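You operate a simulated robot arm through the tools that you are given. There is no shell and no other tool.

The job below is to be done with a simulated robot arm. You get a single attempt, and the scene is never put back.

## Task
Press each lid on to the paint tin of its colour and rub the paint splash off the bench.
Fine: use the blue rag and put it back. What is to be rubbed or washed off counts as gone when no trace of it is left.

It is judged by the outcome, as a careful person would: the job done as asked, and still so three seconds after it is handed in. It fails if anything else is knocked over, pushed out of place, dropped, spilled or broken. A push-on lid holds only when it is set on centred and level and pressed home; a screw cap is set on level and turned clockwise until tight.

## Robot
A 6-joint arm with a two-finger gripper, fixed in place. Base frame: the origin is on the floor under the middle of its stand, x ahead of it, y to its left, z up; the work surface is at about z = 0.94. Readings come in m, rad, newtons and seconds.
It reaches about 1.572 m from its shoulder. Its first joint turns from -2.897 to 2.897 rad. Payload 2.45 kg.
The TCP is the grasp point between the finger pads, 0.02 m short of the fingertips. In the tool frame z runs along the fingers and y along their closing line. The gripper opens to 0.14 m; its body begins 0.168 m behind the TCP.
Orientation is that of the tool frame in the base frame, as a unit quaternion [x, y, z, w]. With the fingers straight down and closing along the base's y, the tool's x points along the base's -x, its y along +y and its z along -z.

## Interface
- The arm moves only by the tool send_rows. Its argument "rows" is a list of rows, each an object of numbers (a shift or turn left out is 0, a gripper value left out holds the last): "dx", "dy", "dz": the shift along the tool's x, y, z in units of 40 mm (1.0 is 40 mm); "rx", "ry", "rz": the turn, a rotation vector about the tool's x, y, z in units of 5 degrees (1.0 is 5 degrees). In form: [{"dx": .., "dy": .., "dz": .., "rx": .., "ry": .., "rz": ..}, ...]. A call has 1 to 20 rows; each row shifts and turns the commanded pose from where the row before left it, along the tool's axes as they then stand. "grip" is the closure, from 0 (fully open) to 1 (shut), set as the call begins (left out, the last holds). A call with a number of a shift or a turn outside -1 to 1 is refused whole. Each row takes 0.2 s and may step no farther than 0.05 m and 0.15 rad from the row before; otherwise, or with a gripper value out of range, the whole call is refused. Where a pose cannot be reached the arm comes as near as it can. A force on the tool above 40 N (or 10 N above the force at the start of the call, whichever is more), or a blocked arm, ends the call early, and 0.2 s more pass. The fingers move at their own pace (about 0.045 m/s each) and stop on an object; they squeeze with about 43 N. The grip force told is the motor's: it shows also when the fingers shut on nothing. Time passes only in rows, and 0.2 s behind the last, so rows that do not move let the fingers close. It gives the time, the measured TCP pose, the force on the tool (base axes), the opening and the grip force at its end, in the units of the frame above (readings bear some noise), with the torque about the TCP (base axes, N m) and any sound that the robot's microphone picked up.
- Cameras (640 x 400 px; columns grow to the right, rows downward): "scene" is fixed at [0.2297, -0.5096, 1.7072]; the picture's right is [0.61, -0.79, 0.00], its down [-0.54, -0.42, -0.73] and it looks along [0.58, 0.44, -0.69] (base axes); focal length 310 px, centre (320, 200). "wrist" rides on the gripper at [0.078, 0.011, -0.209] in the tool frame; the picture's right is [-0.14, 0.99, 0.00], its down [-0.92, -0.13, -0.37] and it looks along [-0.36, -0.05, 0.93] (tool axes); focal length 280 px, centre (320, 200). There is no depth. A picture from a camera that has moved, and an enlarged one, comes with that camera's place and axes in the base frame and with its lens. The place of the scene camera against the robot may be out by one fixed shift of up to 0.025 m in any direction.
- capture(camera): a new picture of that camera. The clock stands still meanwhile.
- enlarge(camera, box): a new picture of the part [left, top, right, bottom] of that camera's present view, enlarged. The clock stands still meanwhile.
- close_job(): hands the job in; it is judged then, once.

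Nothing tells you positions but the pictures and the camera data. Unless the task says otherwise, let go and move clear before handing in.

The tools are called after "Call:" as a command line: name --argument value ..., lists and objects as JSON in quotes. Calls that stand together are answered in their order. send_rows: Moves the arm, as the interface text tells. Its arguments: {"type":"object","properties":{"rows":{"type":"array","items":{"type":"object","properties":{"dx":{"type":"number"},"dy":{"type":"number"},"dz":{"type":"number"},"rx":{"type":"number"},"ry":{"type":"number"},"rz":{"type":"number"}}}},"grip":{"type":"number"}},"required":["rows"]} The other tools are called the same way: capture (camera) takes a picture; enlarge (camera, box) takes an enlarged picture of a part of a camera's view; close_job () hands the job in.

At the start:

```text
t: 0.0
tcp_pos: [0.8154, -0.0497, 1.2286]
tool_rot: [0.0, 1.0, 0.0, -0.001]
contact_force: [-0.1, -0.2, 0.4]
moment: [0.01, 0.0, 0.0]
opening: 0.1398
finger_force: 0.0
```

scene: 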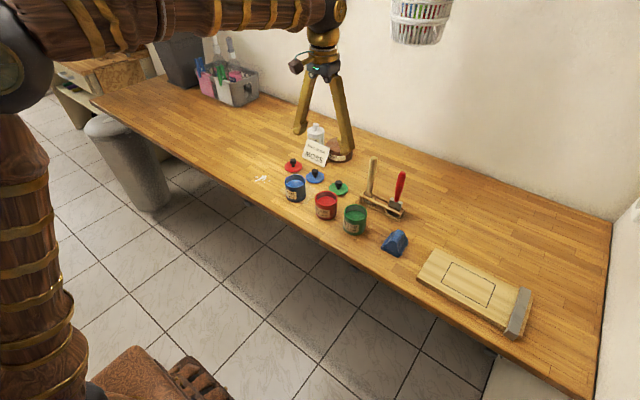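
wrist: 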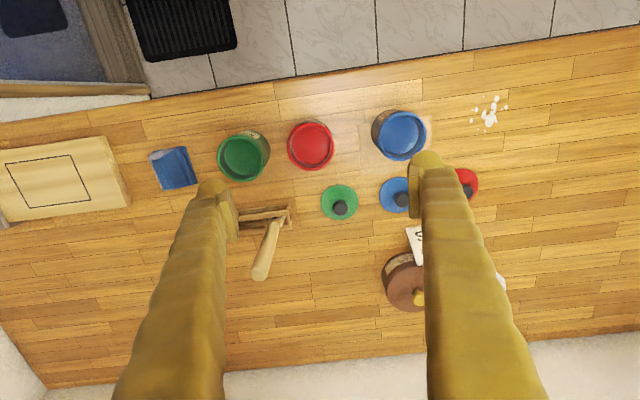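

I see three open tins (blue, red, green) near the front of the bench, three lids with knobs behind them, a white splash and a blue rag. I'll take enlarged pictures to locate things before moving.

Call:
enlarge --camera "scene" --box '[230, 110, 430, 270]'

Call:
enlarge --camera "wrist" --box '[130, 70, 530, 320]'

Call:
capture --camera "wrist"

```text
2.50 times, centred on (330, 190) of scene
camera zoom: at [0.2297, -0.5096, 1.7072], right [0.61, -0.79, 0.0], down [-0.54, -0.42, -0.73], along [0.58, 0.44, -0.69], focal length 774 px, centre (295, 225)
```

zoom: 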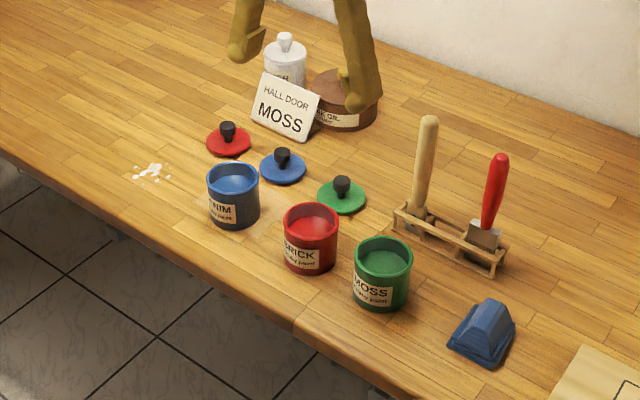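

```text
1.60 times, centred on (330, 195) of wrist
camera zoom: at [0.7367, -0.0386, 1.437], right [0.14, 0.99, 0.0], down [0.92, -0.13, 0.37], along [0.36, -0.05, -0.93], focal length 449 px, centre (304, 208)
```

zoom: 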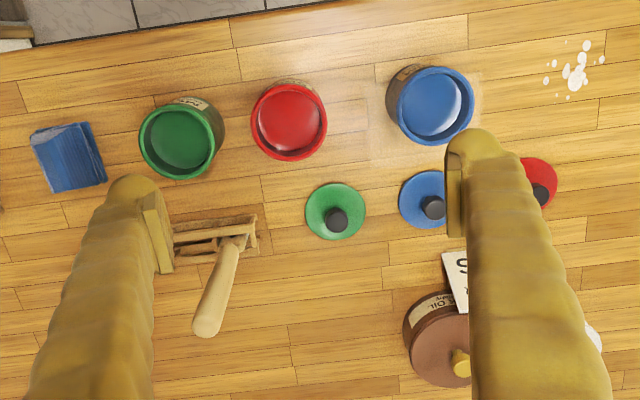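

```text
taken
camera wrist: at [0.7367, -0.0386, 1.437], right [0.14, 0.99, 0.0], down [0.92, -0.13, 0.37], along [0.36, -0.05, -0.93], focal length 280 px, centre (320, 200)
```

wrist: 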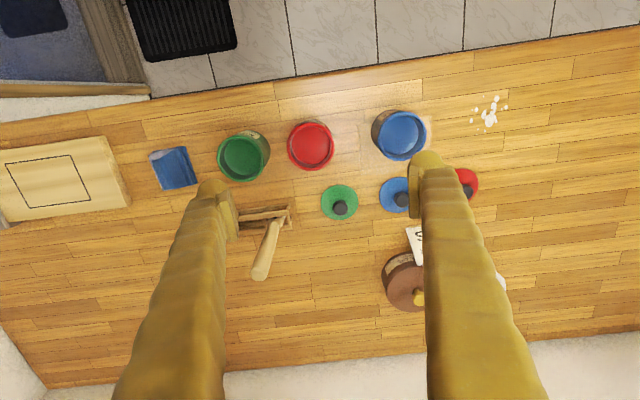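

The lids lie behind the tins at about x=0.935, and the wrist camera is centred on the TCP. I'll move over the red and blue lids at the present height to get clear pictures and better position estimates.

Call:
send_rows --rows '[{"dx": -0.42, "dy": 0.9}, {"dx": -0.42, "dy": 0.9}, {"dx": -0.42, "dy": 0.9}, {"dx": -0.42, "dy": 0.9}, {"dx": -0.42, "dy": 0.9}, {}]' --grip 0

Call:
capture --camera "wrist"

Call:
capture --camera "scene"

```text
t: 1.4
tcp_pos: [0.8997, 0.1294, 1.2275]
tool_rot: [0.0, 1.0, 0.0, 0.0]
contact_force: [-0.2, -1.4, 0.8]
moment: [0.0, -0.01, 0.01]
opening: 0.1399
finger_force: 0.1
```

```text
taken
camera wrist: at [0.821, 0.1412, 1.4363], right [0.14, 0.99, 0.0], down [0.92, -0.13, 0.37], along [0.37, -0.05, -0.93], focal length 280 px, centre (320, 200)
```

wrist: 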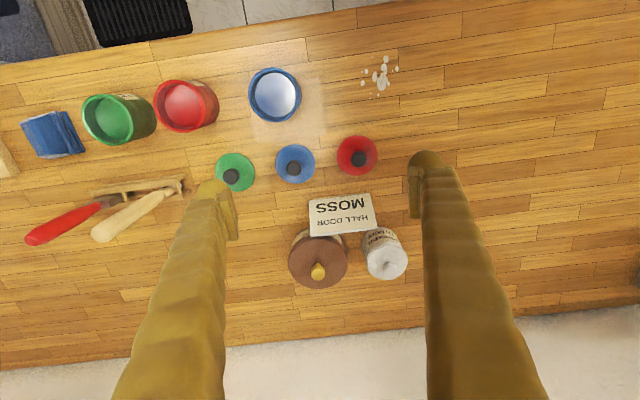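

```text
taken
```

scene: 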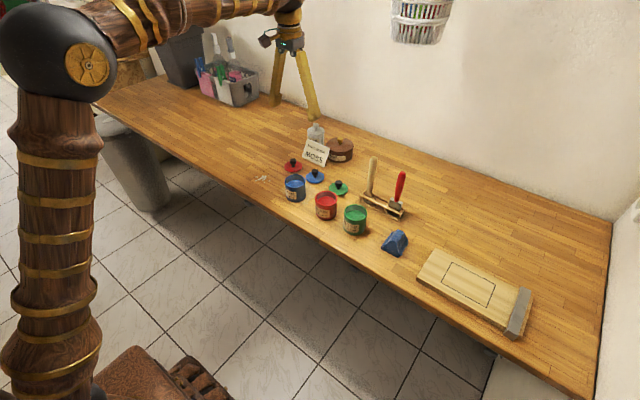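

The lids are at roughly x=0.938 with y = 0.192 (red), 0.082 (blue) and -0.030 (green). The tins' rims stand at about z=1.0. I'll zoom in for the knobs and tins.

Call:
enlarge --camera "wrist" --box '[200, 120, 400, 245]'

Call:
enlarge --camera "wrist" --box '[10, 40, 410, 165]'

Call:
enlarge --camera "scene" --box '[280, 145, 370, 200]'

Call:
enlarge --camera "scene" --box '[275, 165, 435, 265]'

```text
3.20 times, centred on (300, 182) of wrist
camera zoom: at [0.821, 0.1412, 1.4363], right [0.14, 0.99, 0.0], down [0.92, -0.13, 0.37], along [0.37, -0.05, -0.93], focal length 897 px, centre (384, 256)
```

zoom: 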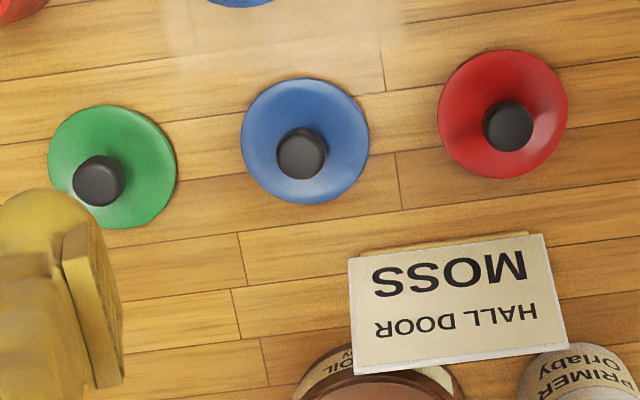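

```text
1.60 times, centred on (210, 102) of wrist
camera zoom: at [0.821, 0.1412, 1.4363], right [0.14, 0.99, 0.0], down [0.92, -0.13, 0.37], along [0.37, -0.05, -0.93], focal length 449 px, centre (496, 356)
```

zoom: 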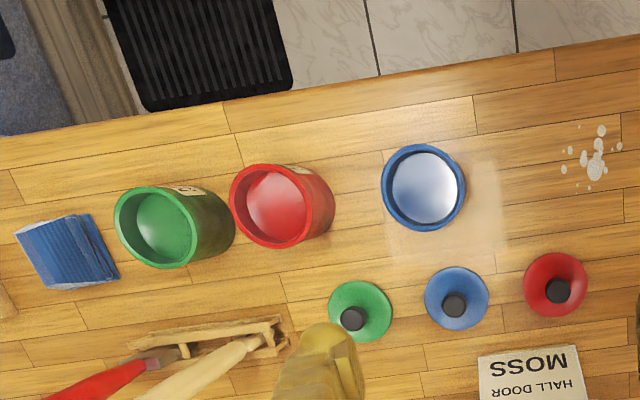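

```text
7.11 times, centred on (325, 172) of scene
camera zoom: at [0.2297, -0.5096, 1.7072], right [0.61, -0.79, 0.0], down [-0.54, -0.42, -0.73], along [0.58, 0.44, -0.69], focal length 2201 px, centre (284, 396)
```

zoom: 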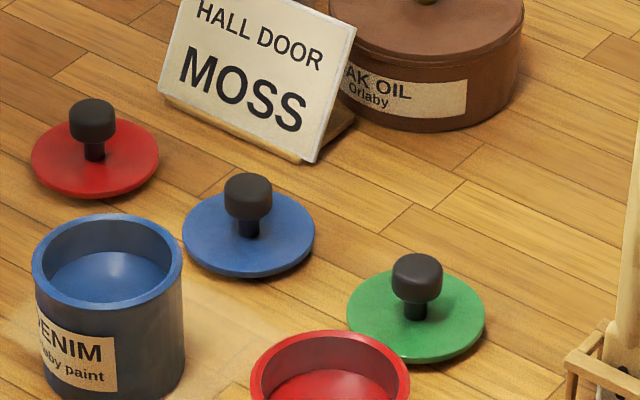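

```text
4.00 times, centred on (355, 215) of scene
camera zoom: at [0.2297, -0.5096, 1.7072], right [0.61, -0.79, 0.0], down [-0.54, -0.42, -0.73], along [0.58, 0.44, -0.69], focal length 1238 px, centre (180, 140)
```

zoom: 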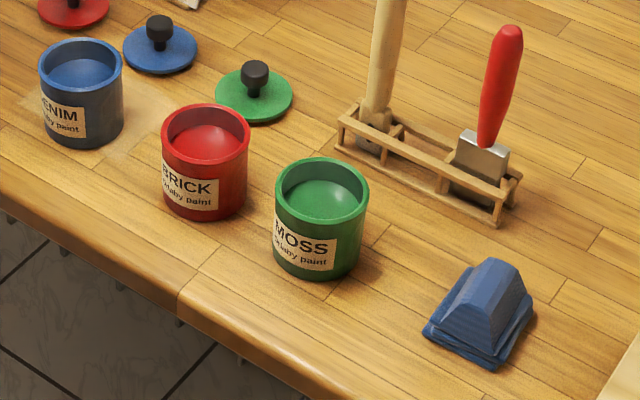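

The knobs are T-shaped heads about 27 mm wide, centred near z=0.97. I'll go above the red lid with the fingers partly closed, keeping 0.1 m of clearance, and check the alignment.

Call:
send_rows --rows '[{"dx": -0.2, "dy": 0.305, "dz": 0.7}, {"dx": -0.2, "dy": 0.305, "dz": 0.7}, {"dx": -0.2, "dy": 0.305, "dz": 0.7}, {"dx": -0.2, "dy": 0.305, "dz": 0.7}, {"dx": -0.2, "dy": 0.305, "dz": 0.7}, {}, {}]' --grip 0.5

Call:
capture --camera "wrist"

Call:
enlarge --camera "scene" --box '[240, 90, 400, 190]'

```text
t: 3.0
tcp_pos: [0.9398, 0.1916, 1.0897]
tool_rot: [0.0, 1.0, 0.0, 0.0]
contact_force: [-0.1, 0.7, 0.0]
moment: [-0.02, -0.01, -0.05]
opening: 0.0699
finger_force: 0.1
```

```text
taken
camera wrist: at [0.8615, 0.2025, 1.2973], right [0.14, 0.99, 0.0], down [0.92, -0.13, 0.37], along [0.36, -0.05, -0.93], focal length 280 px, centre (320, 200)
```

wrist: 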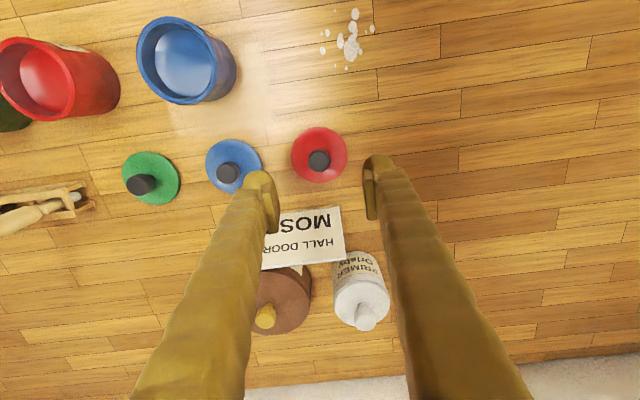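

```text
4.00 times, centred on (320, 140) of scene
camera zoom: at [0.2297, -0.5096, 1.7072], right [0.61, -0.79, 0.0], down [-0.54, -0.42, -0.73], along [0.58, 0.44, -0.69], focal length 1238 px, centre (320, 440)
```

zoom: 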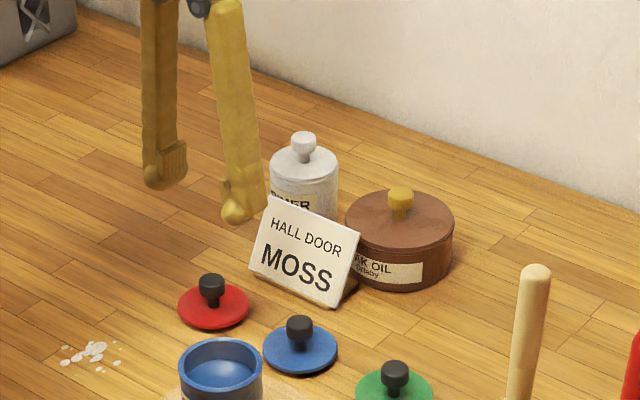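

Call:
enlarge --camera "wrist" --box '[270, 110, 370, 200]'

Call:
enlarge --camera "wrist" --box '[110, 110, 270, 210]'

Call:
enlarge --camera "wrist" --box '[120, 0, 400, 140]'

```text
4.44 times, centred on (320, 155) of wrist
camera zoom: at [0.8615, 0.2025, 1.2973], right [0.14, 0.99, 0.0], down [0.92, -0.13, 0.37], along [0.36, -0.05, -0.93], focal length 1246 px, centre (320, 400)
```

zoom: 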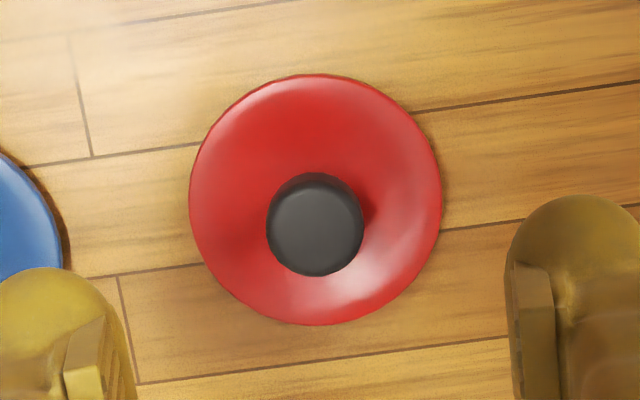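

```text
4.00 times, centred on (190, 160) of wrist
camera zoom: at [0.8615, 0.2025, 1.2973], right [0.14, 0.99, 0.0], down [0.92, -0.13, 0.37], along [0.36, -0.05, -0.93], focal length 1122 px, centre (840, 360)
```

zoom: 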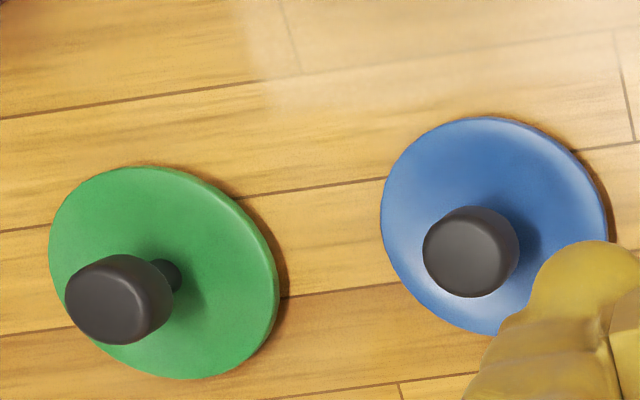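

```text
2.29 times, centred on (260, 70) of wrist
camera zoom: at [0.8615, 0.2025, 1.2973], right [0.14, 0.99, 0.0], down [0.92, -0.13, 0.37], along [0.36, -0.05, -0.93], focal length 641 px, centre (457, 497)
```

zoom: 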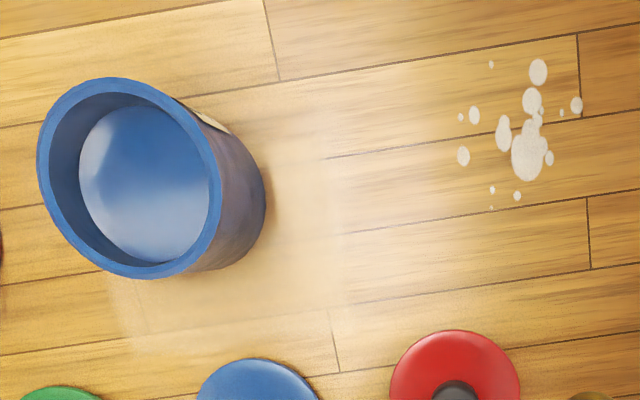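

The red lid and its knob are centred at about (0.9386, 0.191) and the TCP is within 1 mm of that. I'll descend to z≈0.974 and then close on the knob.

Call:
send_rows --rows '[{"dx": 0.02, "dy": -0.01, "dz": 0.7}, {"dz": 0.7}, {"dz": 0.6}, {"dz": 0.5}, {"dz": 0.35}, {}]' --grip 0.5

Call:
capture --camera "wrist"

Call:
enlarge --camera "scene" --box '[250, 110, 350, 190]'

```text
t: 4.4
tcp_pos: [0.9406, 0.1893, 0.9744]
tool_rot: [-0.001, 1.0, 0.0, 0.0]
contact_force: [0.0, 0.8, 0.1]
moment: [-0.01, 0.02, 0.0]
opening: 0.0699
finger_force: 0.1
```

```text
taken
camera wrist: at [0.8605, 0.2016, 1.1835], right [0.14, 0.99, 0.0], down [0.92, -0.13, 0.37], along [0.37, -0.05, -0.93], focal length 280 px, centre (320, 200)
```

wrist: 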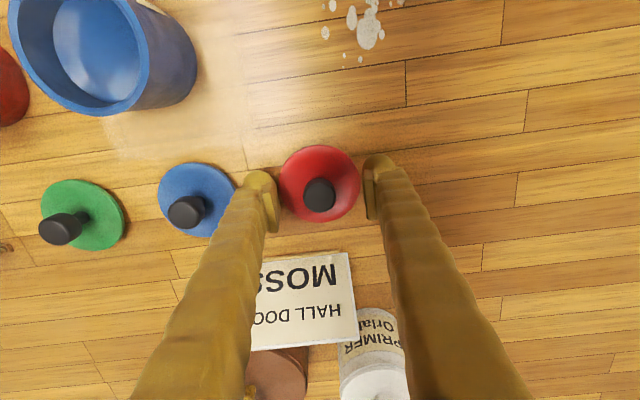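

```text
5.00 times, centred on (300, 150) of scene
camera zoom: at [0.2297, -0.5096, 1.7072], right [0.61, -0.79, 0.0], down [-0.54, -0.42, -0.73], along [0.58, 0.44, -0.69], focal length 1548 px, centre (420, 450)
```

zoom: 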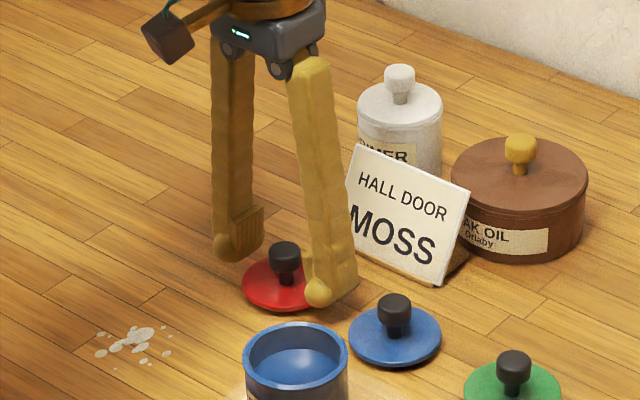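

The knob sits between the fingers at the TCP. I'll close on it now.

Call:
send_rows --rows '[{}, {}, {}, {}]' --grip 1

Call:
capture --camera "wrist"

```text
t: 5.4
tcp_pos: [0.9392, 0.19, 0.9756]
tool_rot: [-0.001, 1.0, 0.0, 0.0]
contact_force: [0.4, 0.7, -0.2]
moment: [0.04, 0.01, 0.02]
opening: 0.0214
finger_force: 31.0
```

```text
taken
camera wrist: at [0.8605, 0.2016, 1.1834], right [0.14, 0.99, 0.0], down [0.92, -0.13, 0.37], along [0.36, -0.05, -0.93], focal length 280 px, centre (320, 200)
```

wrist: 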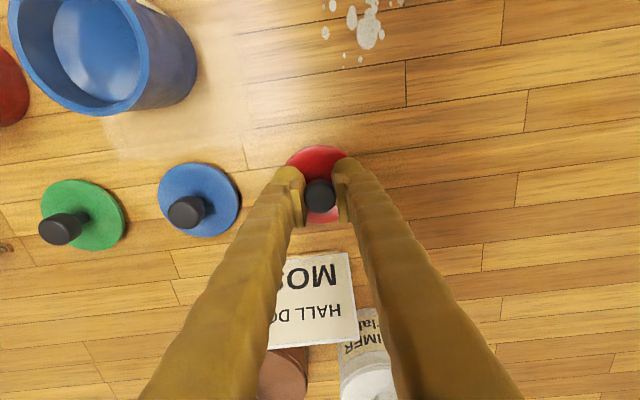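

The knob is held, with the fingers stopped at 21 mm and 31 N of force. I'll lift straight up and carry the lid to a hover behind the red tin to refine the tin's position.

Call:
send_rows --rows '[{"dz": -0.3}, {"dz": -0.5}, {"dz": -0.7}, {"dz": -0.7}, {"dz": -0.8}, {}]' --grip 1

Call:
capture --camera "wrist"

Call:
enlarge --camera "scene" --box '[250, 80, 350, 190]'

```text
t: 6.8
tcp_pos: [0.9381, 0.1905, 1.0943]
tool_rot: [-0.001, 1.0, 0.0, 0.0]
contact_force: [0.1, 0.6, -1.0]
moment: [-0.02, 0.0, -0.03]
opening: 0.0209
finger_force: 43.0
```

```text
taken
camera wrist: at [0.8602, 0.2024, 1.3036], right [0.14, 0.99, 0.0], down [0.92, -0.13, 0.37], along [0.36, -0.05, -0.93], focal length 280 px, centre (320, 200)
```

wrist: 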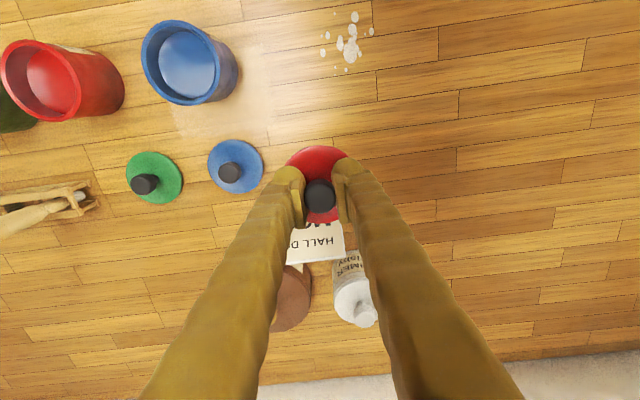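

```text
3.64 times, centred on (300, 135) of scene
camera zoom: at [0.2297, -0.5096, 1.7072], right [0.61, -0.79, 0.0], down [-0.54, -0.42, -0.73], along [0.58, 0.44, -0.69], focal length 1126 px, centre (393, 436)
```

zoom: 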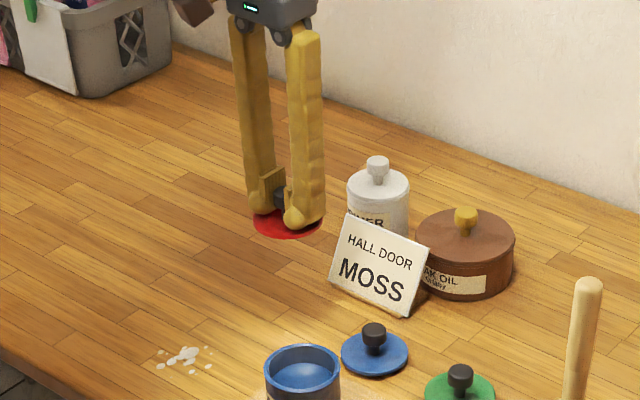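

The lid came up with the gripper. I'll check that it hangs level, and then move behind the red tin.

Call:
enlarge --camera "wrist" --box '[270, 130, 370, 230]'

Call:
enlarge --camera "scene" --box '[300, 110, 345, 155]'

Call:
send_rows --rows '[{"dx": 0.12, "dy": -0.92}, {"dx": 0.12, "dy": -0.92}, {"dx": 0.12, "dy": -0.92}, {"dx": 0.12, "dy": -0.92}, {"dx": 0.12, "dy": -0.92}, {"dx": 0.12, "dy": -0.92}, {"dx": 0.12, "dy": -0.92}, {}, {}]' --grip 1

Call:
capture --camera "wrist"

Call:
enlarge --camera "wrist" --box '[240, 0, 400, 100]'

```text
4.00 times, centred on (320, 180) of wrist
camera zoom: at [0.8602, 0.2024, 1.3036], right [0.14, 0.99, 0.0], down [0.92, -0.13, 0.37], along [0.36, -0.05, -0.93], focal length 1122 px, centre (320, 280)
```

zoom: 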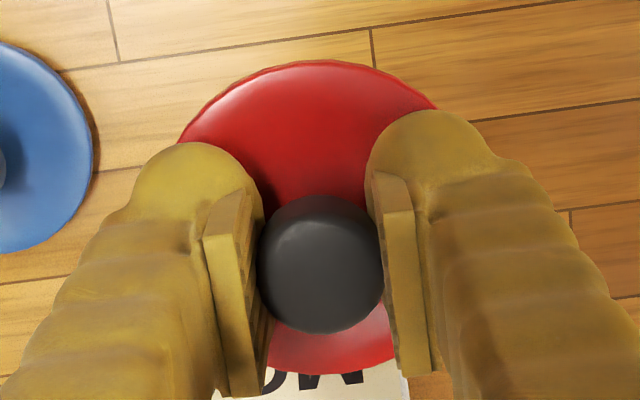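

```text
8.89 times, centred on (322, 132) of scene
camera zoom: at [0.2297, -0.5096, 1.7072], right [0.61, -0.79, 0.0], down [-0.54, -0.42, -0.73], along [0.58, 0.44, -0.69], focal length 2752 px, centre (298, 800)
```

zoom: 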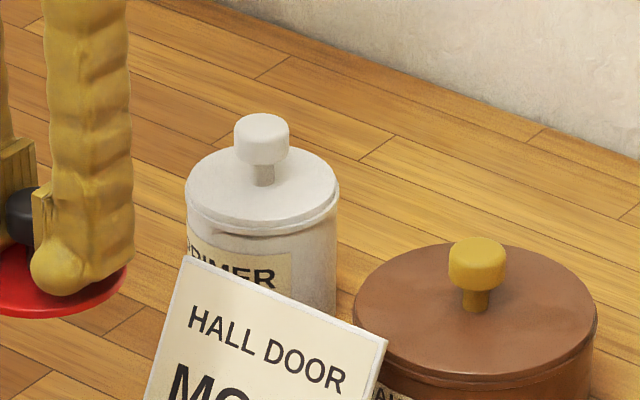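

```text
t: 8.8
tcp_pos: [0.9049, -0.066, 1.0932]
tool_rot: [0.0, 1.0, 0.0, 0.0]
contact_force: [-0.3, 0.0, 0.1]
moment: [0.02, 0.05, -0.01]
opening: 0.021
finger_force: 43.3
```

```text
taken
camera wrist: at [0.8259, -0.055, 1.3033], right [0.14, 0.99, 0.0], down [0.92, -0.13, 0.37], along [0.36, -0.05, -0.93], focal length 280 px, centre (320, 200)
```

wrist: 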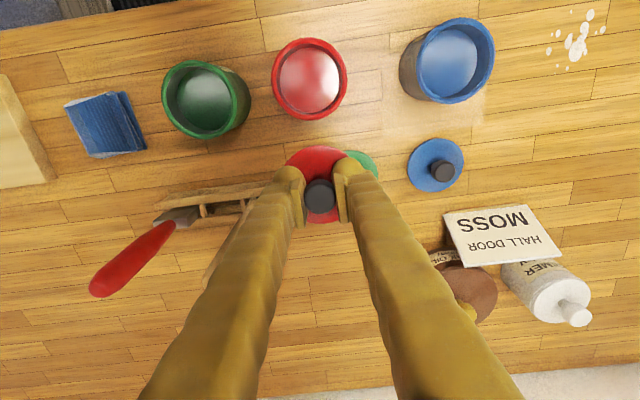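

```text
4.00 times, centred on (320, 50) of wrist
camera zoom: at [0.8259, -0.055, 1.3033], right [0.14, 0.99, 0.0], down [0.92, -0.13, 0.37], along [0.36, -0.05, -0.93], focal length 1122 px, centre (320, 800)
```

zoom: 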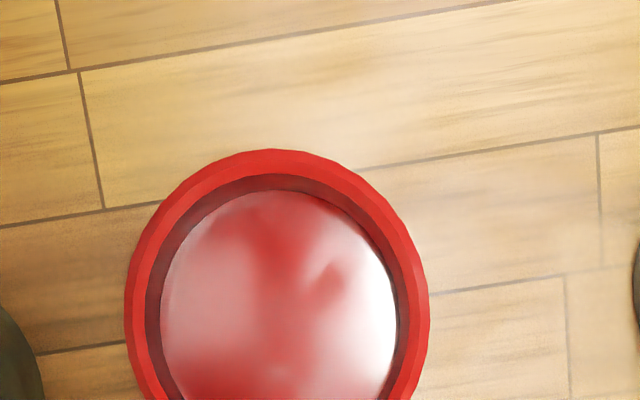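

The red tin is fully in view with the lid behind it. I'll zoom on the rim and on the held lid.

Call:
enlarge --camera "wrist" --box '[250, 30, 370, 130]'

Call:
enlarge --camera "wrist" --box '[270, 130, 370, 230]'

Call:
enlarge --camera "scene" --box '[300, 140, 400, 240]'

```text
4.00 times, centred on (310, 80) of wrist
camera zoom: at [0.8259, -0.055, 1.3033], right [0.14, 0.99, 0.0], down [0.92, -0.13, 0.37], along [0.36, -0.05, -0.93], focal length 1122 px, centre (360, 680)
```

zoom: 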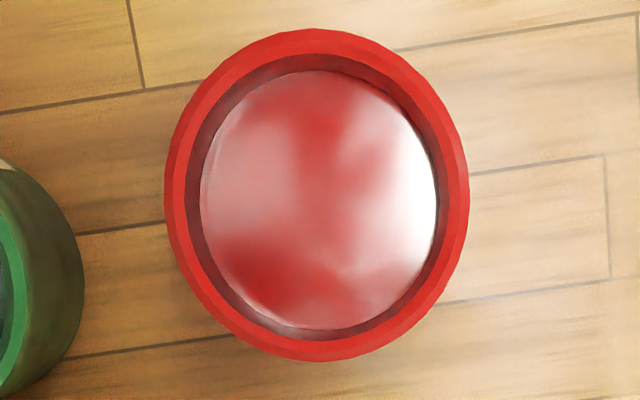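

```text
4.00 times, centred on (320, 180) of wrist
camera zoom: at [0.8259, -0.055, 1.3033], right [0.14, 0.99, 0.0], down [0.92, -0.13, 0.37], along [0.36, -0.05, -0.93], focal length 1122 px, centre (320, 280)
```

zoom: 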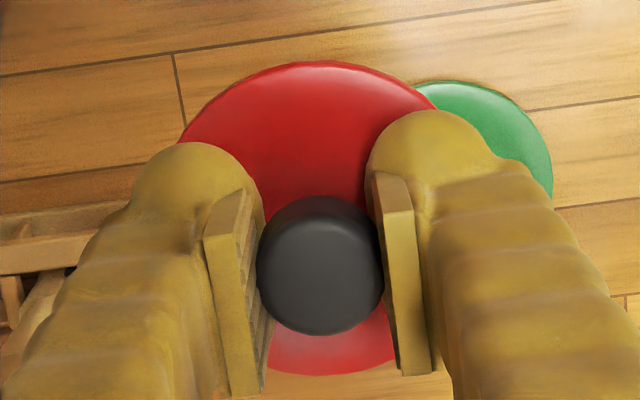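

```text
4.00 times, centred on (350, 190) of scene
camera zoom: at [0.2297, -0.5096, 1.7072], right [0.61, -0.79, 0.0], down [-0.54, -0.42, -0.73], along [0.58, 0.44, -0.69], focal length 1238 px, centre (200, 240)
```

zoom: 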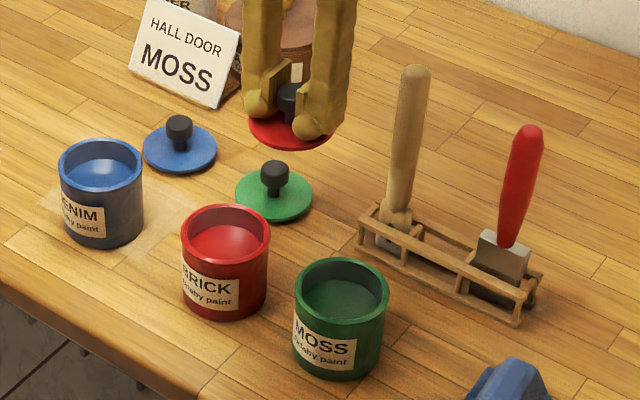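

The red tin's rim is centred at about (0.817, -0.065) at z≈1.0, and its radius nearly matches the lid's. I'll move over it, stop a few mm above the rim and check concentricity.

Call:
send_rows --rows '[{"dx": 0.74, "dy": 0.01}, {"dx": 0.74, "dy": 0.01}, {"dx": 0.72, "dy": 0.005}, {}, {"dz": 0.6}, {"dz": 0.5}, {}]' --grip 1

Call:
enlarge --camera "wrist" --box '[260, 130, 380, 230]'

Call:
enlarge --camera "scene" --box '[280, 160, 380, 230]'

```text
t: 10.4
tcp_pos: [0.8171, -0.0658, 1.0513]
tool_rot: [0.0, 1.0, 0.0, 0.0]
contact_force: [-0.1, -0.3, -0.3]
moment: [0.0, 0.04, 0.02]
opening: 0.0209
finger_force: 42.7
```

```text
4.00 times, centred on (320, 180) of wrist
camera zoom: at [0.7388, -0.0542, 1.2599], right [0.14, 0.99, 0.0], down [0.92, -0.13, 0.37], along [0.36, -0.05, -0.93], focal length 1122 px, centre (320, 280)
```

zoom: 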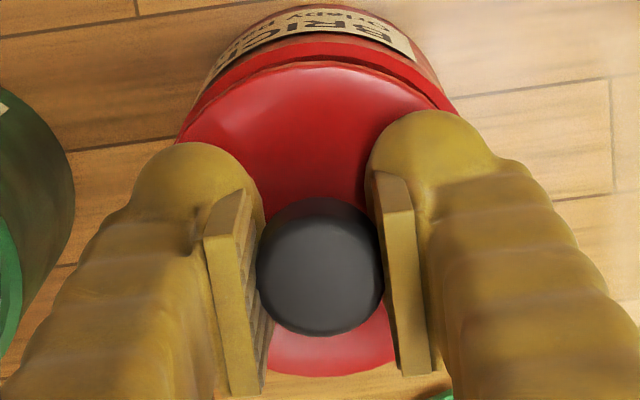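

```text
5.71 times, centred on (330, 195) of scene
camera zoom: at [0.2297, -0.5096, 1.7072], right [0.61, -0.79, 0.0], down [-0.54, -0.42, -0.73], along [0.58, 0.44, -0.69], focal length 1769 px, centre (263, 229)
```

zoom: 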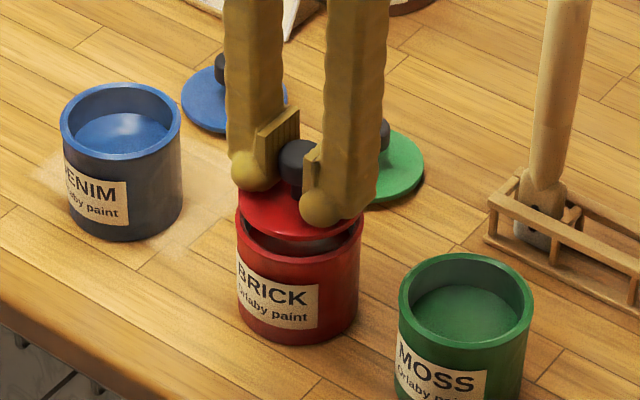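

The lid looks about 2 mm too far forward (+x) relative to the rim. I'll check from the scene camera at higher zoom before lowering.

Call:
enlarge --camera "scene" --box '[310, 180, 350, 220]'

Call:
enlarge --camera "wrist" --box '[300, 125, 380, 175]'

Call:
enlarge --camera "wrist" --box '[260, 125, 340, 175]'

```text
10.00 times, centred on (330, 200) of scene
camera zoom: at [0.2297, -0.5096, 1.7072], right [0.61, -0.79, 0.0], down [-0.54, -0.42, -0.73], along [0.58, 0.44, -0.69], focal length 3096 px, centre (220, 200)
```

zoom: 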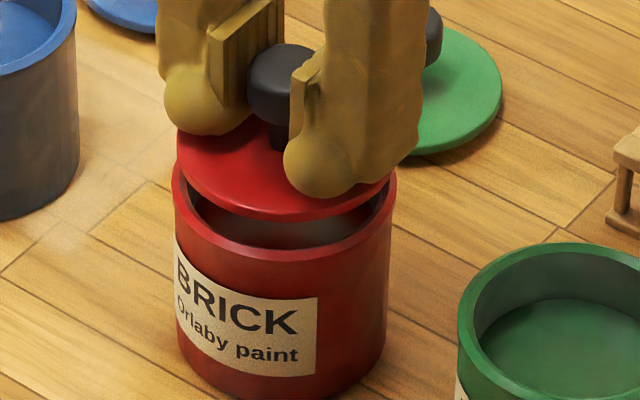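

```text
8.00 times, centred on (340, 150) of wrist
camera zoom: at [0.7388, -0.0542, 1.2599], right [0.14, 0.99, 0.0], down [0.92, -0.13, 0.37], along [0.36, -0.05, -0.93], focal length 2243 px, centre (160, 600)
```

zoom: 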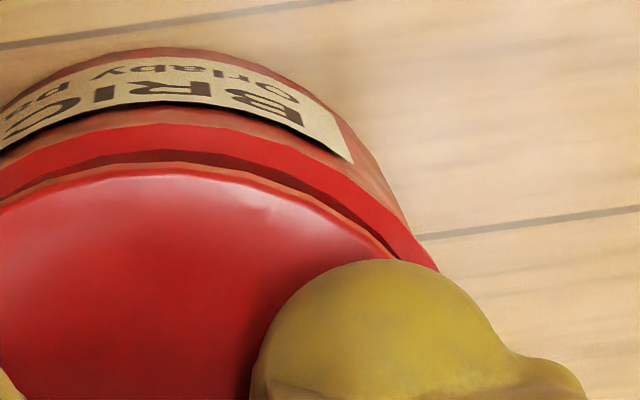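

```text
8.00 times, centred on (300, 150) of wrist
camera zoom: at [0.7388, -0.0542, 1.2599], right [0.14, 0.99, 0.0], down [0.92, -0.13, 0.37], along [0.36, -0.05, -0.93], focal length 2243 px, centre (480, 600)
```

zoom: 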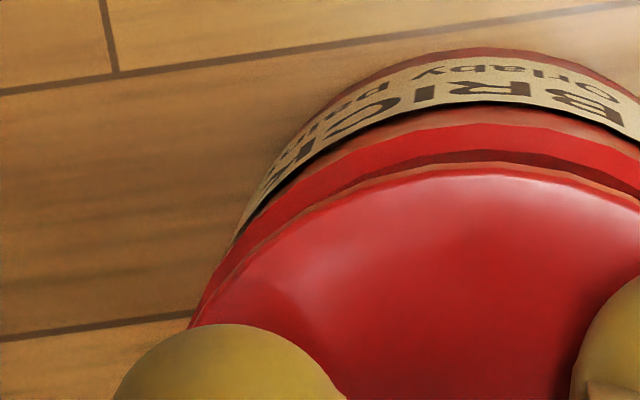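

The lid is within about 1.5 mm of the rim's centre. I'll nudge it 1.4 mm toward the base, then lower in small steps and watch the force.

Call:
send_rows --rows '[{"dx": 0.035}, {"dz": 0.2}, {"dz": 0.15}, {}]' --grip 1

Call:
enlarge --camera "scene" --box '[310, 180, 350, 220]'

Call:
enlarge --camera "wrist" --box '[260, 125, 380, 225]'

```text
t: 11.4
tcp_pos: [0.8153, -0.0666, 1.037]
tool_rot: [0.0, 1.0, 0.0, 0.0]
contact_force: [0.1, 0.0, -0.9]
moment: [0.01, -0.01, 0.0]
opening: 0.021
finger_force: 43.2
```

```text
10.00 times, centred on (330, 200) of scene
camera zoom: at [0.2297, -0.5096, 1.7072], right [0.61, -0.79, 0.0], down [-0.54, -0.42, -0.73], along [0.58, 0.44, -0.69], focal length 3096 px, centre (220, 200)
```

zoom: 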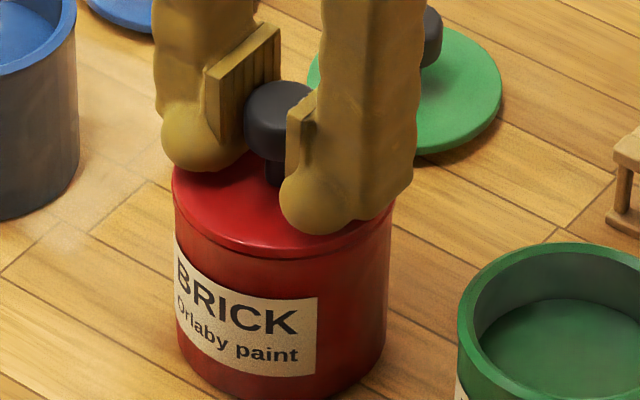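

```text
4.00 times, centred on (320, 175) of wrist
camera zoom: at [0.7369, -0.0543, 1.2455], right [0.14, 0.99, 0.0], down [0.92, -0.13, 0.37], along [0.36, -0.05, -0.93], focal length 1122 px, centre (320, 300)
```

zoom: 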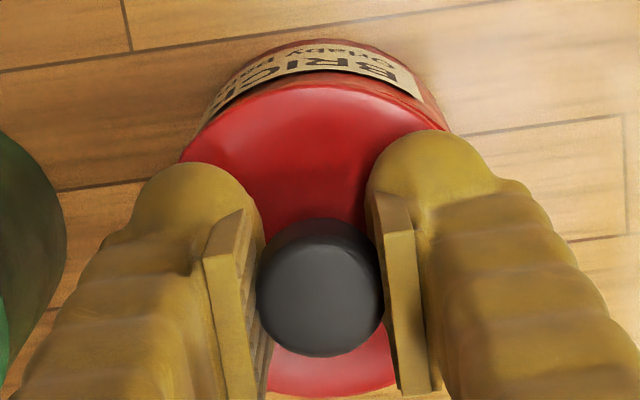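

The lid is at the rim and looks concentric from both views. I'll press down in small steps.

Call:
send_rows --rows '[{"dz": 0.08}, {"dz": 0.08}, {"dz": 0.08}, {"dz": 0.08}]' --grip 1

Call:
enlarge --camera "scene" --box '[310, 180, 350, 220]'

Call:
enlarge --camera "wrist" --box '[260, 125, 380, 225]'

```text
t: 12.0
tcp_pos: [0.8156, -0.066, 1.034]
tool_rot: [0.001, 1.0, 0.0, 0.003]
contact_force: [-5.3, -1.2, 3.5]
moment: [0.04, 0.18, -0.04]
opening: 0.0211
finger_force: 42.9
heard: snap
stopped in row 3: the force on the tool passed its limit at 46 N (the readings are from after the stop); the commanded pose is now the measured one
```

```text
10.00 times, centred on (330, 200) of scene
camera zoom: at [0.2297, -0.5096, 1.7072], right [0.61, -0.79, 0.0], down [-0.54, -0.42, -0.73], along [0.58, 0.44, -0.69], focal length 3096 px, centre (220, 200)
```

zoom: 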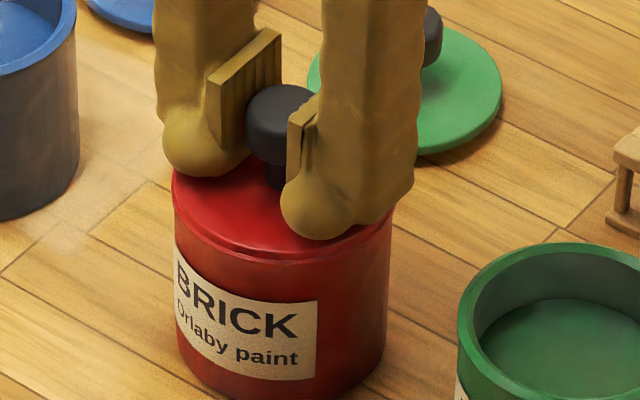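

```text
4.00 times, centred on (320, 175) of wrist
camera zoom: at [0.7364, -0.0542, 1.2426], right [0.14, 0.99, 0.0], down [0.92, -0.13, 0.37], along [0.37, -0.05, -0.93], focal length 1122 px, centre (320, 300)
```

zoom: 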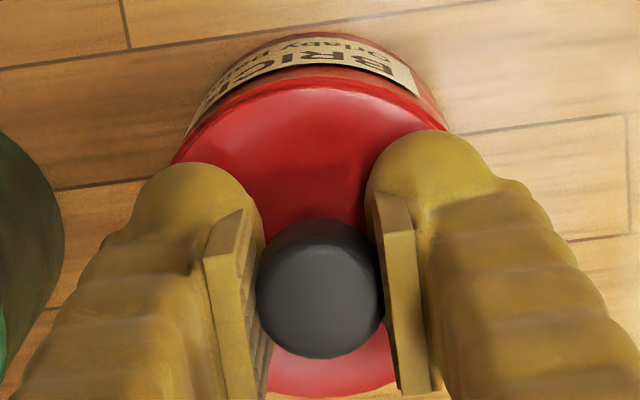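

I heard a snap and the press force reached 46 N, so the red lid appears to be home. I'll let go, lift clear and inspect it.

Call:
send_rows --rows '[{}, {}, {}]' --grip 0.55

Call:
send_rows --rows '[{"dz": -0.3}, {"dz": -0.6}, {"dz": -0.8}, {"dz": -0.8}, {}]'

Call:
enlarge --camera "scene" --box '[310, 180, 350, 220]'

Call:
enlarge --camera "wrist" --box '[240, 100, 400, 200]'

```text
t: 12.8
tcp_pos: [0.8167, -0.0651, 1.0338]
tool_rot: [0.0, 1.0, 0.0, 0.003]
contact_force: [0.9, 0.6, 0.9]
moment: [-0.01, 0.03, -0.01]
opening: 0.0627
finger_force: 0.1
```

```text
t: 14.0
tcp_pos: [0.8179, -0.0656, 1.1347]
tool_rot: [0.0, 1.0, 0.0, 0.002]
contact_force: [0.6, 1.0, 0.7]
moment: [-0.02, -0.01, -0.01]
opening: 0.0631
finger_force: 0.0
```

```text
10.00 times, centred on (330, 200) of scene
camera zoom: at [0.2297, -0.5096, 1.7072], right [0.61, -0.79, 0.0], down [-0.54, -0.42, -0.73], along [0.58, 0.44, -0.69], focal length 3096 px, centre (220, 200)
```

zoom: 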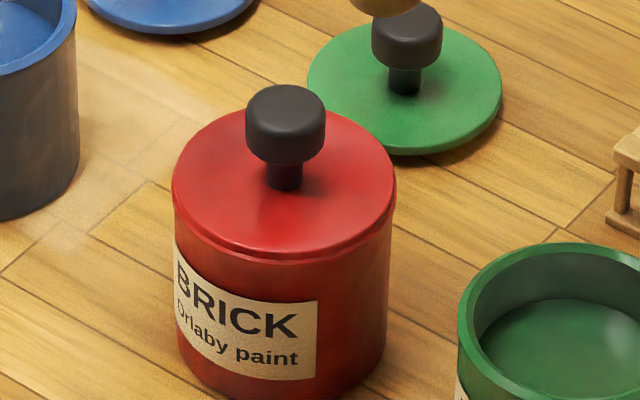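

```text
4.00 times, centred on (320, 150) of wrist
camera zoom: at [0.7369, -0.0539, 1.3431], right [0.14, 0.99, 0.0], down [0.92, -0.13, 0.37], along [0.37, -0.05, -0.93], focal length 1122 px, centre (320, 400)
```

zoom: 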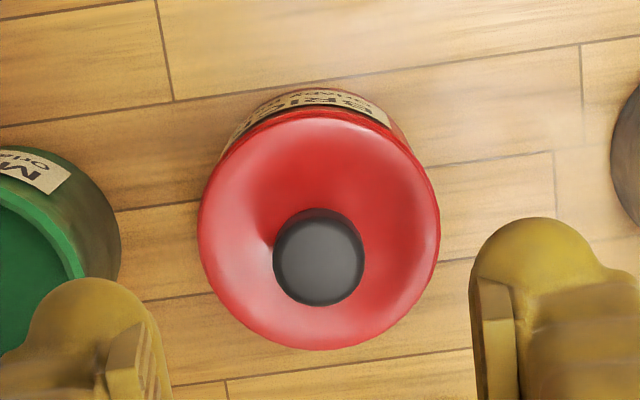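

The red lid sits level and flush on its tin. Next I'll go above the blue lid at about (0.940, 0.079), also removing the slight tool tilt left by the press.

Call:
send_rows --rows '[{"dx": -0.517, "dy": 0.602, "dz": 0.1, "ry": 0.05}, {"dx": -0.517, "dy": 0.602, "dz": 0.1}, {"dx": -0.517, "dy": 0.602, "dz": 0.1}, {"dx": -0.517, "dy": 0.602, "dz": 0.1}, {"dx": -0.517, "dy": 0.602, "dz": 0.1}, {"dx": -0.517, "dy": 0.602, "dz": 0.1}, {}, {}]' --grip 0.5

Call:
capture --camera "wrist"

Call:
enlarge --camera "wrist" --box '[270, 120, 370, 220]'

Call:
enlarge --camera "wrist" --box '[250, 0, 410, 100]'

```text
t: 15.8
tcp_pos: [0.9405, 0.0782, 1.1103]
tool_rot: [0.0, 1.0, 0.0, 0.0]
contact_force: [0.4, -0.1, -0.3]
moment: [0.01, 0.0, 0.01]
opening: 0.07
finger_force: 0.1
```

```text
taken
camera wrist: at [0.8611, 0.0905, 1.319], right [0.14, 0.99, 0.0], down [0.92, -0.13, 0.37], along [0.37, -0.05, -0.93], focal length 280 px, centre (320, 200)
```

wrist: 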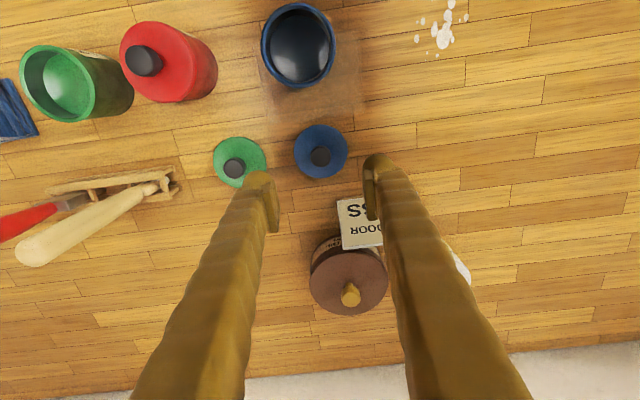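

```text
4.00 times, centred on (320, 170) of wrist
camera zoom: at [0.8611, 0.0905, 1.319], right [0.14, 0.99, 0.0], down [0.92, -0.13, 0.37], along [0.37, -0.05, -0.93], focal length 1122 px, centre (320, 320)
```

zoom: 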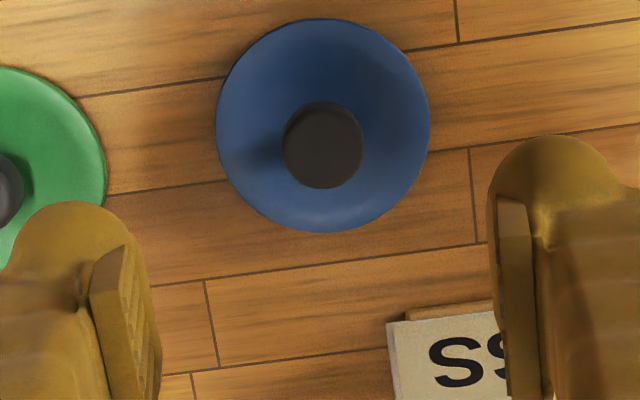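

```text
4.00 times, centred on (330, 50) of wrist
camera zoom: at [0.8611, 0.0905, 1.319], right [0.14, 0.99, 0.0], down [0.92, -0.13, 0.37], along [0.37, -0.05, -0.93], focal length 1122 px, centre (280, 800)
```

zoom: 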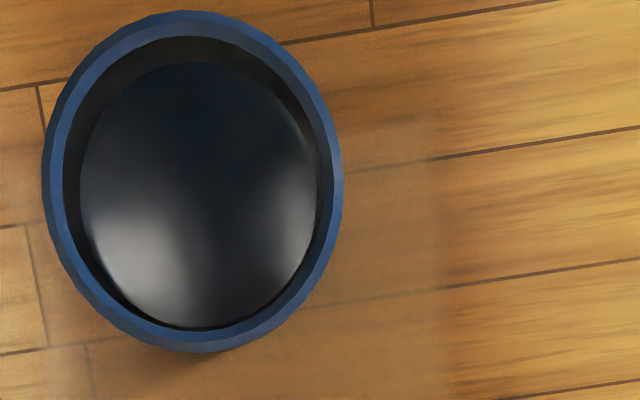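

The blue lid is at (0.9396, 0.0803) and the blue tin at (0.8195, 0.074). I'll descend on the blue knob and close on it.

Call:
send_rows --rows '[{"dx": -0.03, "dy": 0.02, "dz": 0.8}, {"dz": 0.8}, {"dz": 0.8}, {"dz": 0.6}, {"dz": 0.39}, {}]' --grip 0.5

Call:
enlarge --camera "wrist" --box '[240, 120, 400, 240]'

Call:
enlarge --camera "scene" --box '[270, 140, 350, 200]'

```text
t: 17.2
tcp_pos: [0.9427, 0.081, 0.9742]
tool_rot: [-0.001, 1.0, 0.0, 0.0]
contact_force: [0.1, -0.9, -0.3]
moment: [0.04, 0.01, -0.03]
opening: 0.07
finger_force: 0.1
```

```text
3.33 times, centred on (320, 180) of wrist
camera zoom: at [0.8632, 0.0912, 1.183], right [0.14, 0.99, 0.0], down [0.92, -0.13, 0.37], along [0.37, -0.05, -0.93], focal length 935 px, centre (320, 267)
```

zoom: 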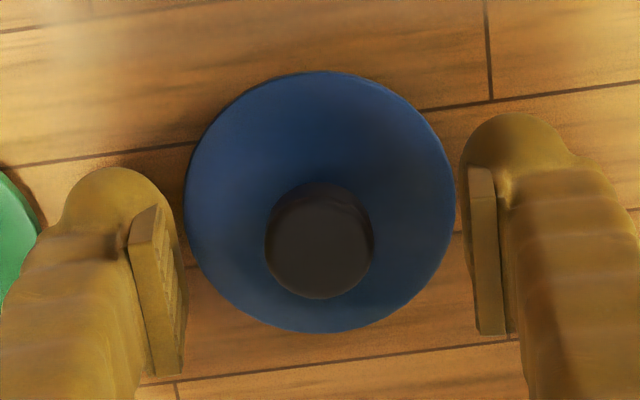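

```text
6.67 times, centred on (310, 170) of scene
camera zoom: at [0.2297, -0.5096, 1.7072], right [0.61, -0.79, 0.0], down [-0.54, -0.42, -0.73], along [0.58, 0.44, -0.69], focal length 2064 px, centre (387, 400)
```

zoom: 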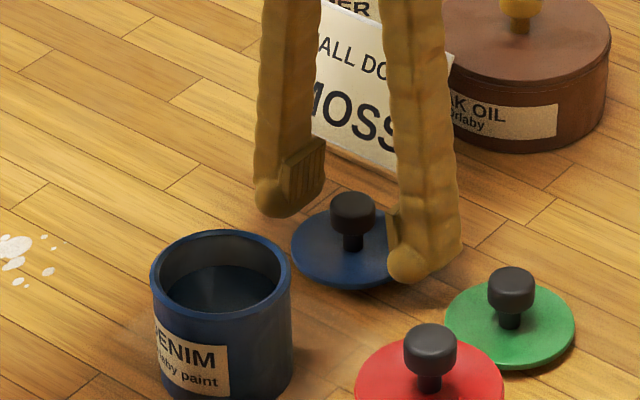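

The knob is between the fingers, with the lid centre about 1 mm nearer the base than the TCP. I'll shift 1 mm, close on the knob and lift.

Call:
send_rows --rows '[{"dx": 0.028}, {}]' --grip 0.5

Call:
send_rows --rows '[{}, {}, {}, {}, {}]' --grip 1

Call:
send_rows --rows '[{"dz": -0.3}, {"dz": -0.5}, {"dz": -0.7}, {"dz": -0.7}, {"dz": -0.8}, {}]' --grip 1

Call:
enlarge --camera "wrist" --box '[260, 130, 380, 230]'

Call:
enlarge --camera "scene" --box '[270, 110, 370, 200]'

```text
t: 17.8
tcp_pos: [0.9404, 0.0797, 0.9748]
tool_rot: [0.0, 1.0, 0.0, 0.001]
contact_force: [0.1, -0.2, 0.4]
moment: [0.04, 0.03, 0.0]
opening: 0.0699
finger_force: 0.1
```

```text
t: 19.0
tcp_pos: [0.9408, 0.0789, 0.9748]
tool_rot: [0.0, 1.0, 0.0, 0.0]
contact_force: [-0.8, -0.3, -0.4]
moment: [0.02, -0.03, 0.01]
opening: 0.0211
finger_force: 43.2
```

```text
t: 20.4
tcp_pos: [0.9404, 0.0807, 1.0947]
tool_rot: [0.0, 1.0, 0.001, 0.0]
contact_force: [-0.2, 0.1, -1.1]
moment: [-0.02, -0.01, 0.03]
opening: 0.0208
finger_force: 42.9
```

```text
4.00 times, centred on (320, 180) of wrist
camera zoom: at [0.8615, 0.0919, 1.3034], right [0.14, 0.99, 0.0], down [0.92, -0.13, 0.37], along [0.37, -0.05, -0.93], focal length 1122 px, centre (320, 280)
```

zoom: 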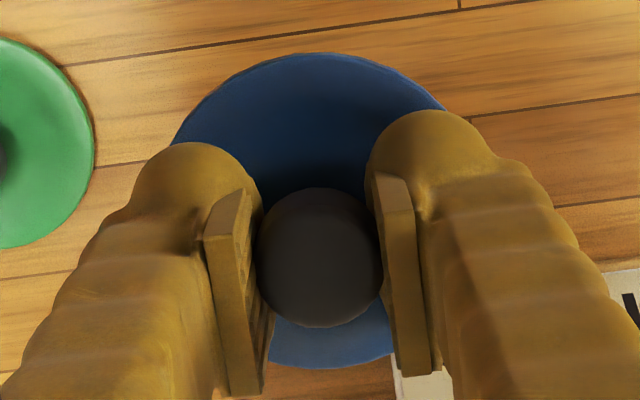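

```text
4.44 times, centred on (320, 155) of scene
camera zoom: at [0.2297, -0.5096, 1.7072], right [0.61, -0.79, 0.0], down [-0.54, -0.42, -0.73], along [0.58, 0.44, -0.69], focal length 1376 px, centre (320, 400)
```

zoom: 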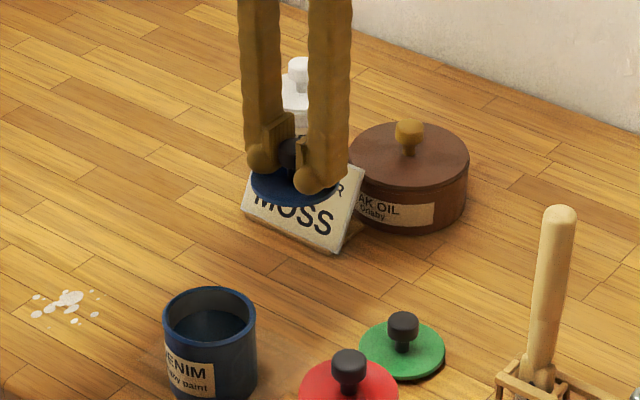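

The blue lid is up and level. I'll carry it over the blue tin and stop just above the rim.

Call:
send_rows --rows '[{"dx": 0.6, "dy": -0.035}, {"dx": 0.6, "dy": -0.035}, {"dx": 0.6, "dy": -0.035}, {"dx": 0.6, "dy": -0.035}, {"dx": 0.62, "dy": -0.035}, {}, {"dz": 0.6}, {"dz": 0.5}, {}]' --grip 1

Call:
enlarge --camera "wrist" --box '[260, 125, 380, 225]'

Call:
enlarge --camera "scene" --box '[275, 160, 315, 205]'

```text
t: 22.4
tcp_pos: [0.8217, 0.0719, 1.0514]
tool_rot: [0.0, 1.0, 0.0, 0.0]
contact_force: [0.4, 0.0, -0.5]
moment: [0.0, 0.01, -0.02]
opening: 0.0211
finger_force: 43.2
```

```text
4.00 times, centred on (320, 175) of wrist
camera zoom: at [0.7412, 0.0836, 1.2591], right [0.14, 0.99, 0.0], down [0.92, -0.13, 0.37], along [0.37, -0.05, -0.93], focal length 1122 px, centre (320, 300)
```

zoom: 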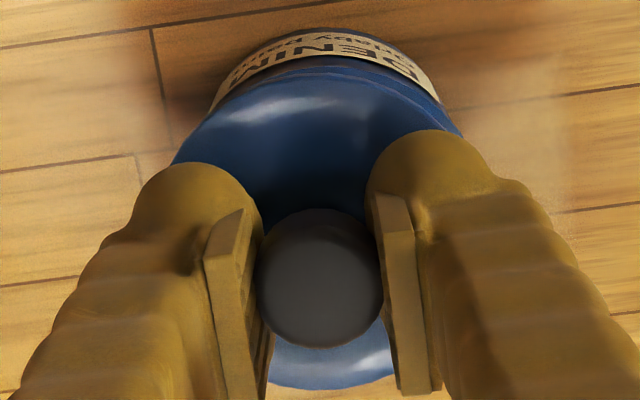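

```text
8.89 times, centred on (295, 182) of scene
camera zoom: at [0.2297, -0.5096, 1.7072], right [0.61, -0.79, 0.0], down [-0.54, -0.42, -0.73], along [0.58, 0.44, -0.69], focal length 2752 px, centre (542, 356)
```

zoom: 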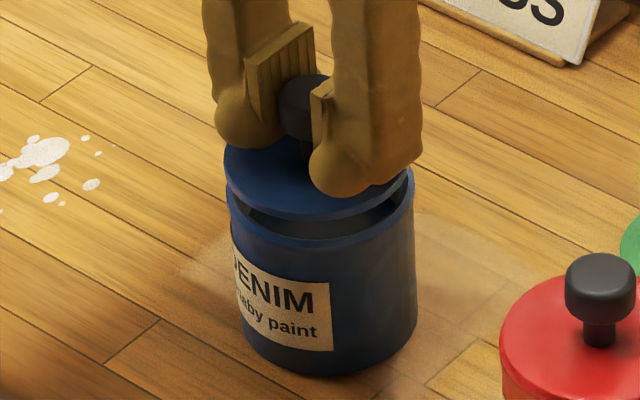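

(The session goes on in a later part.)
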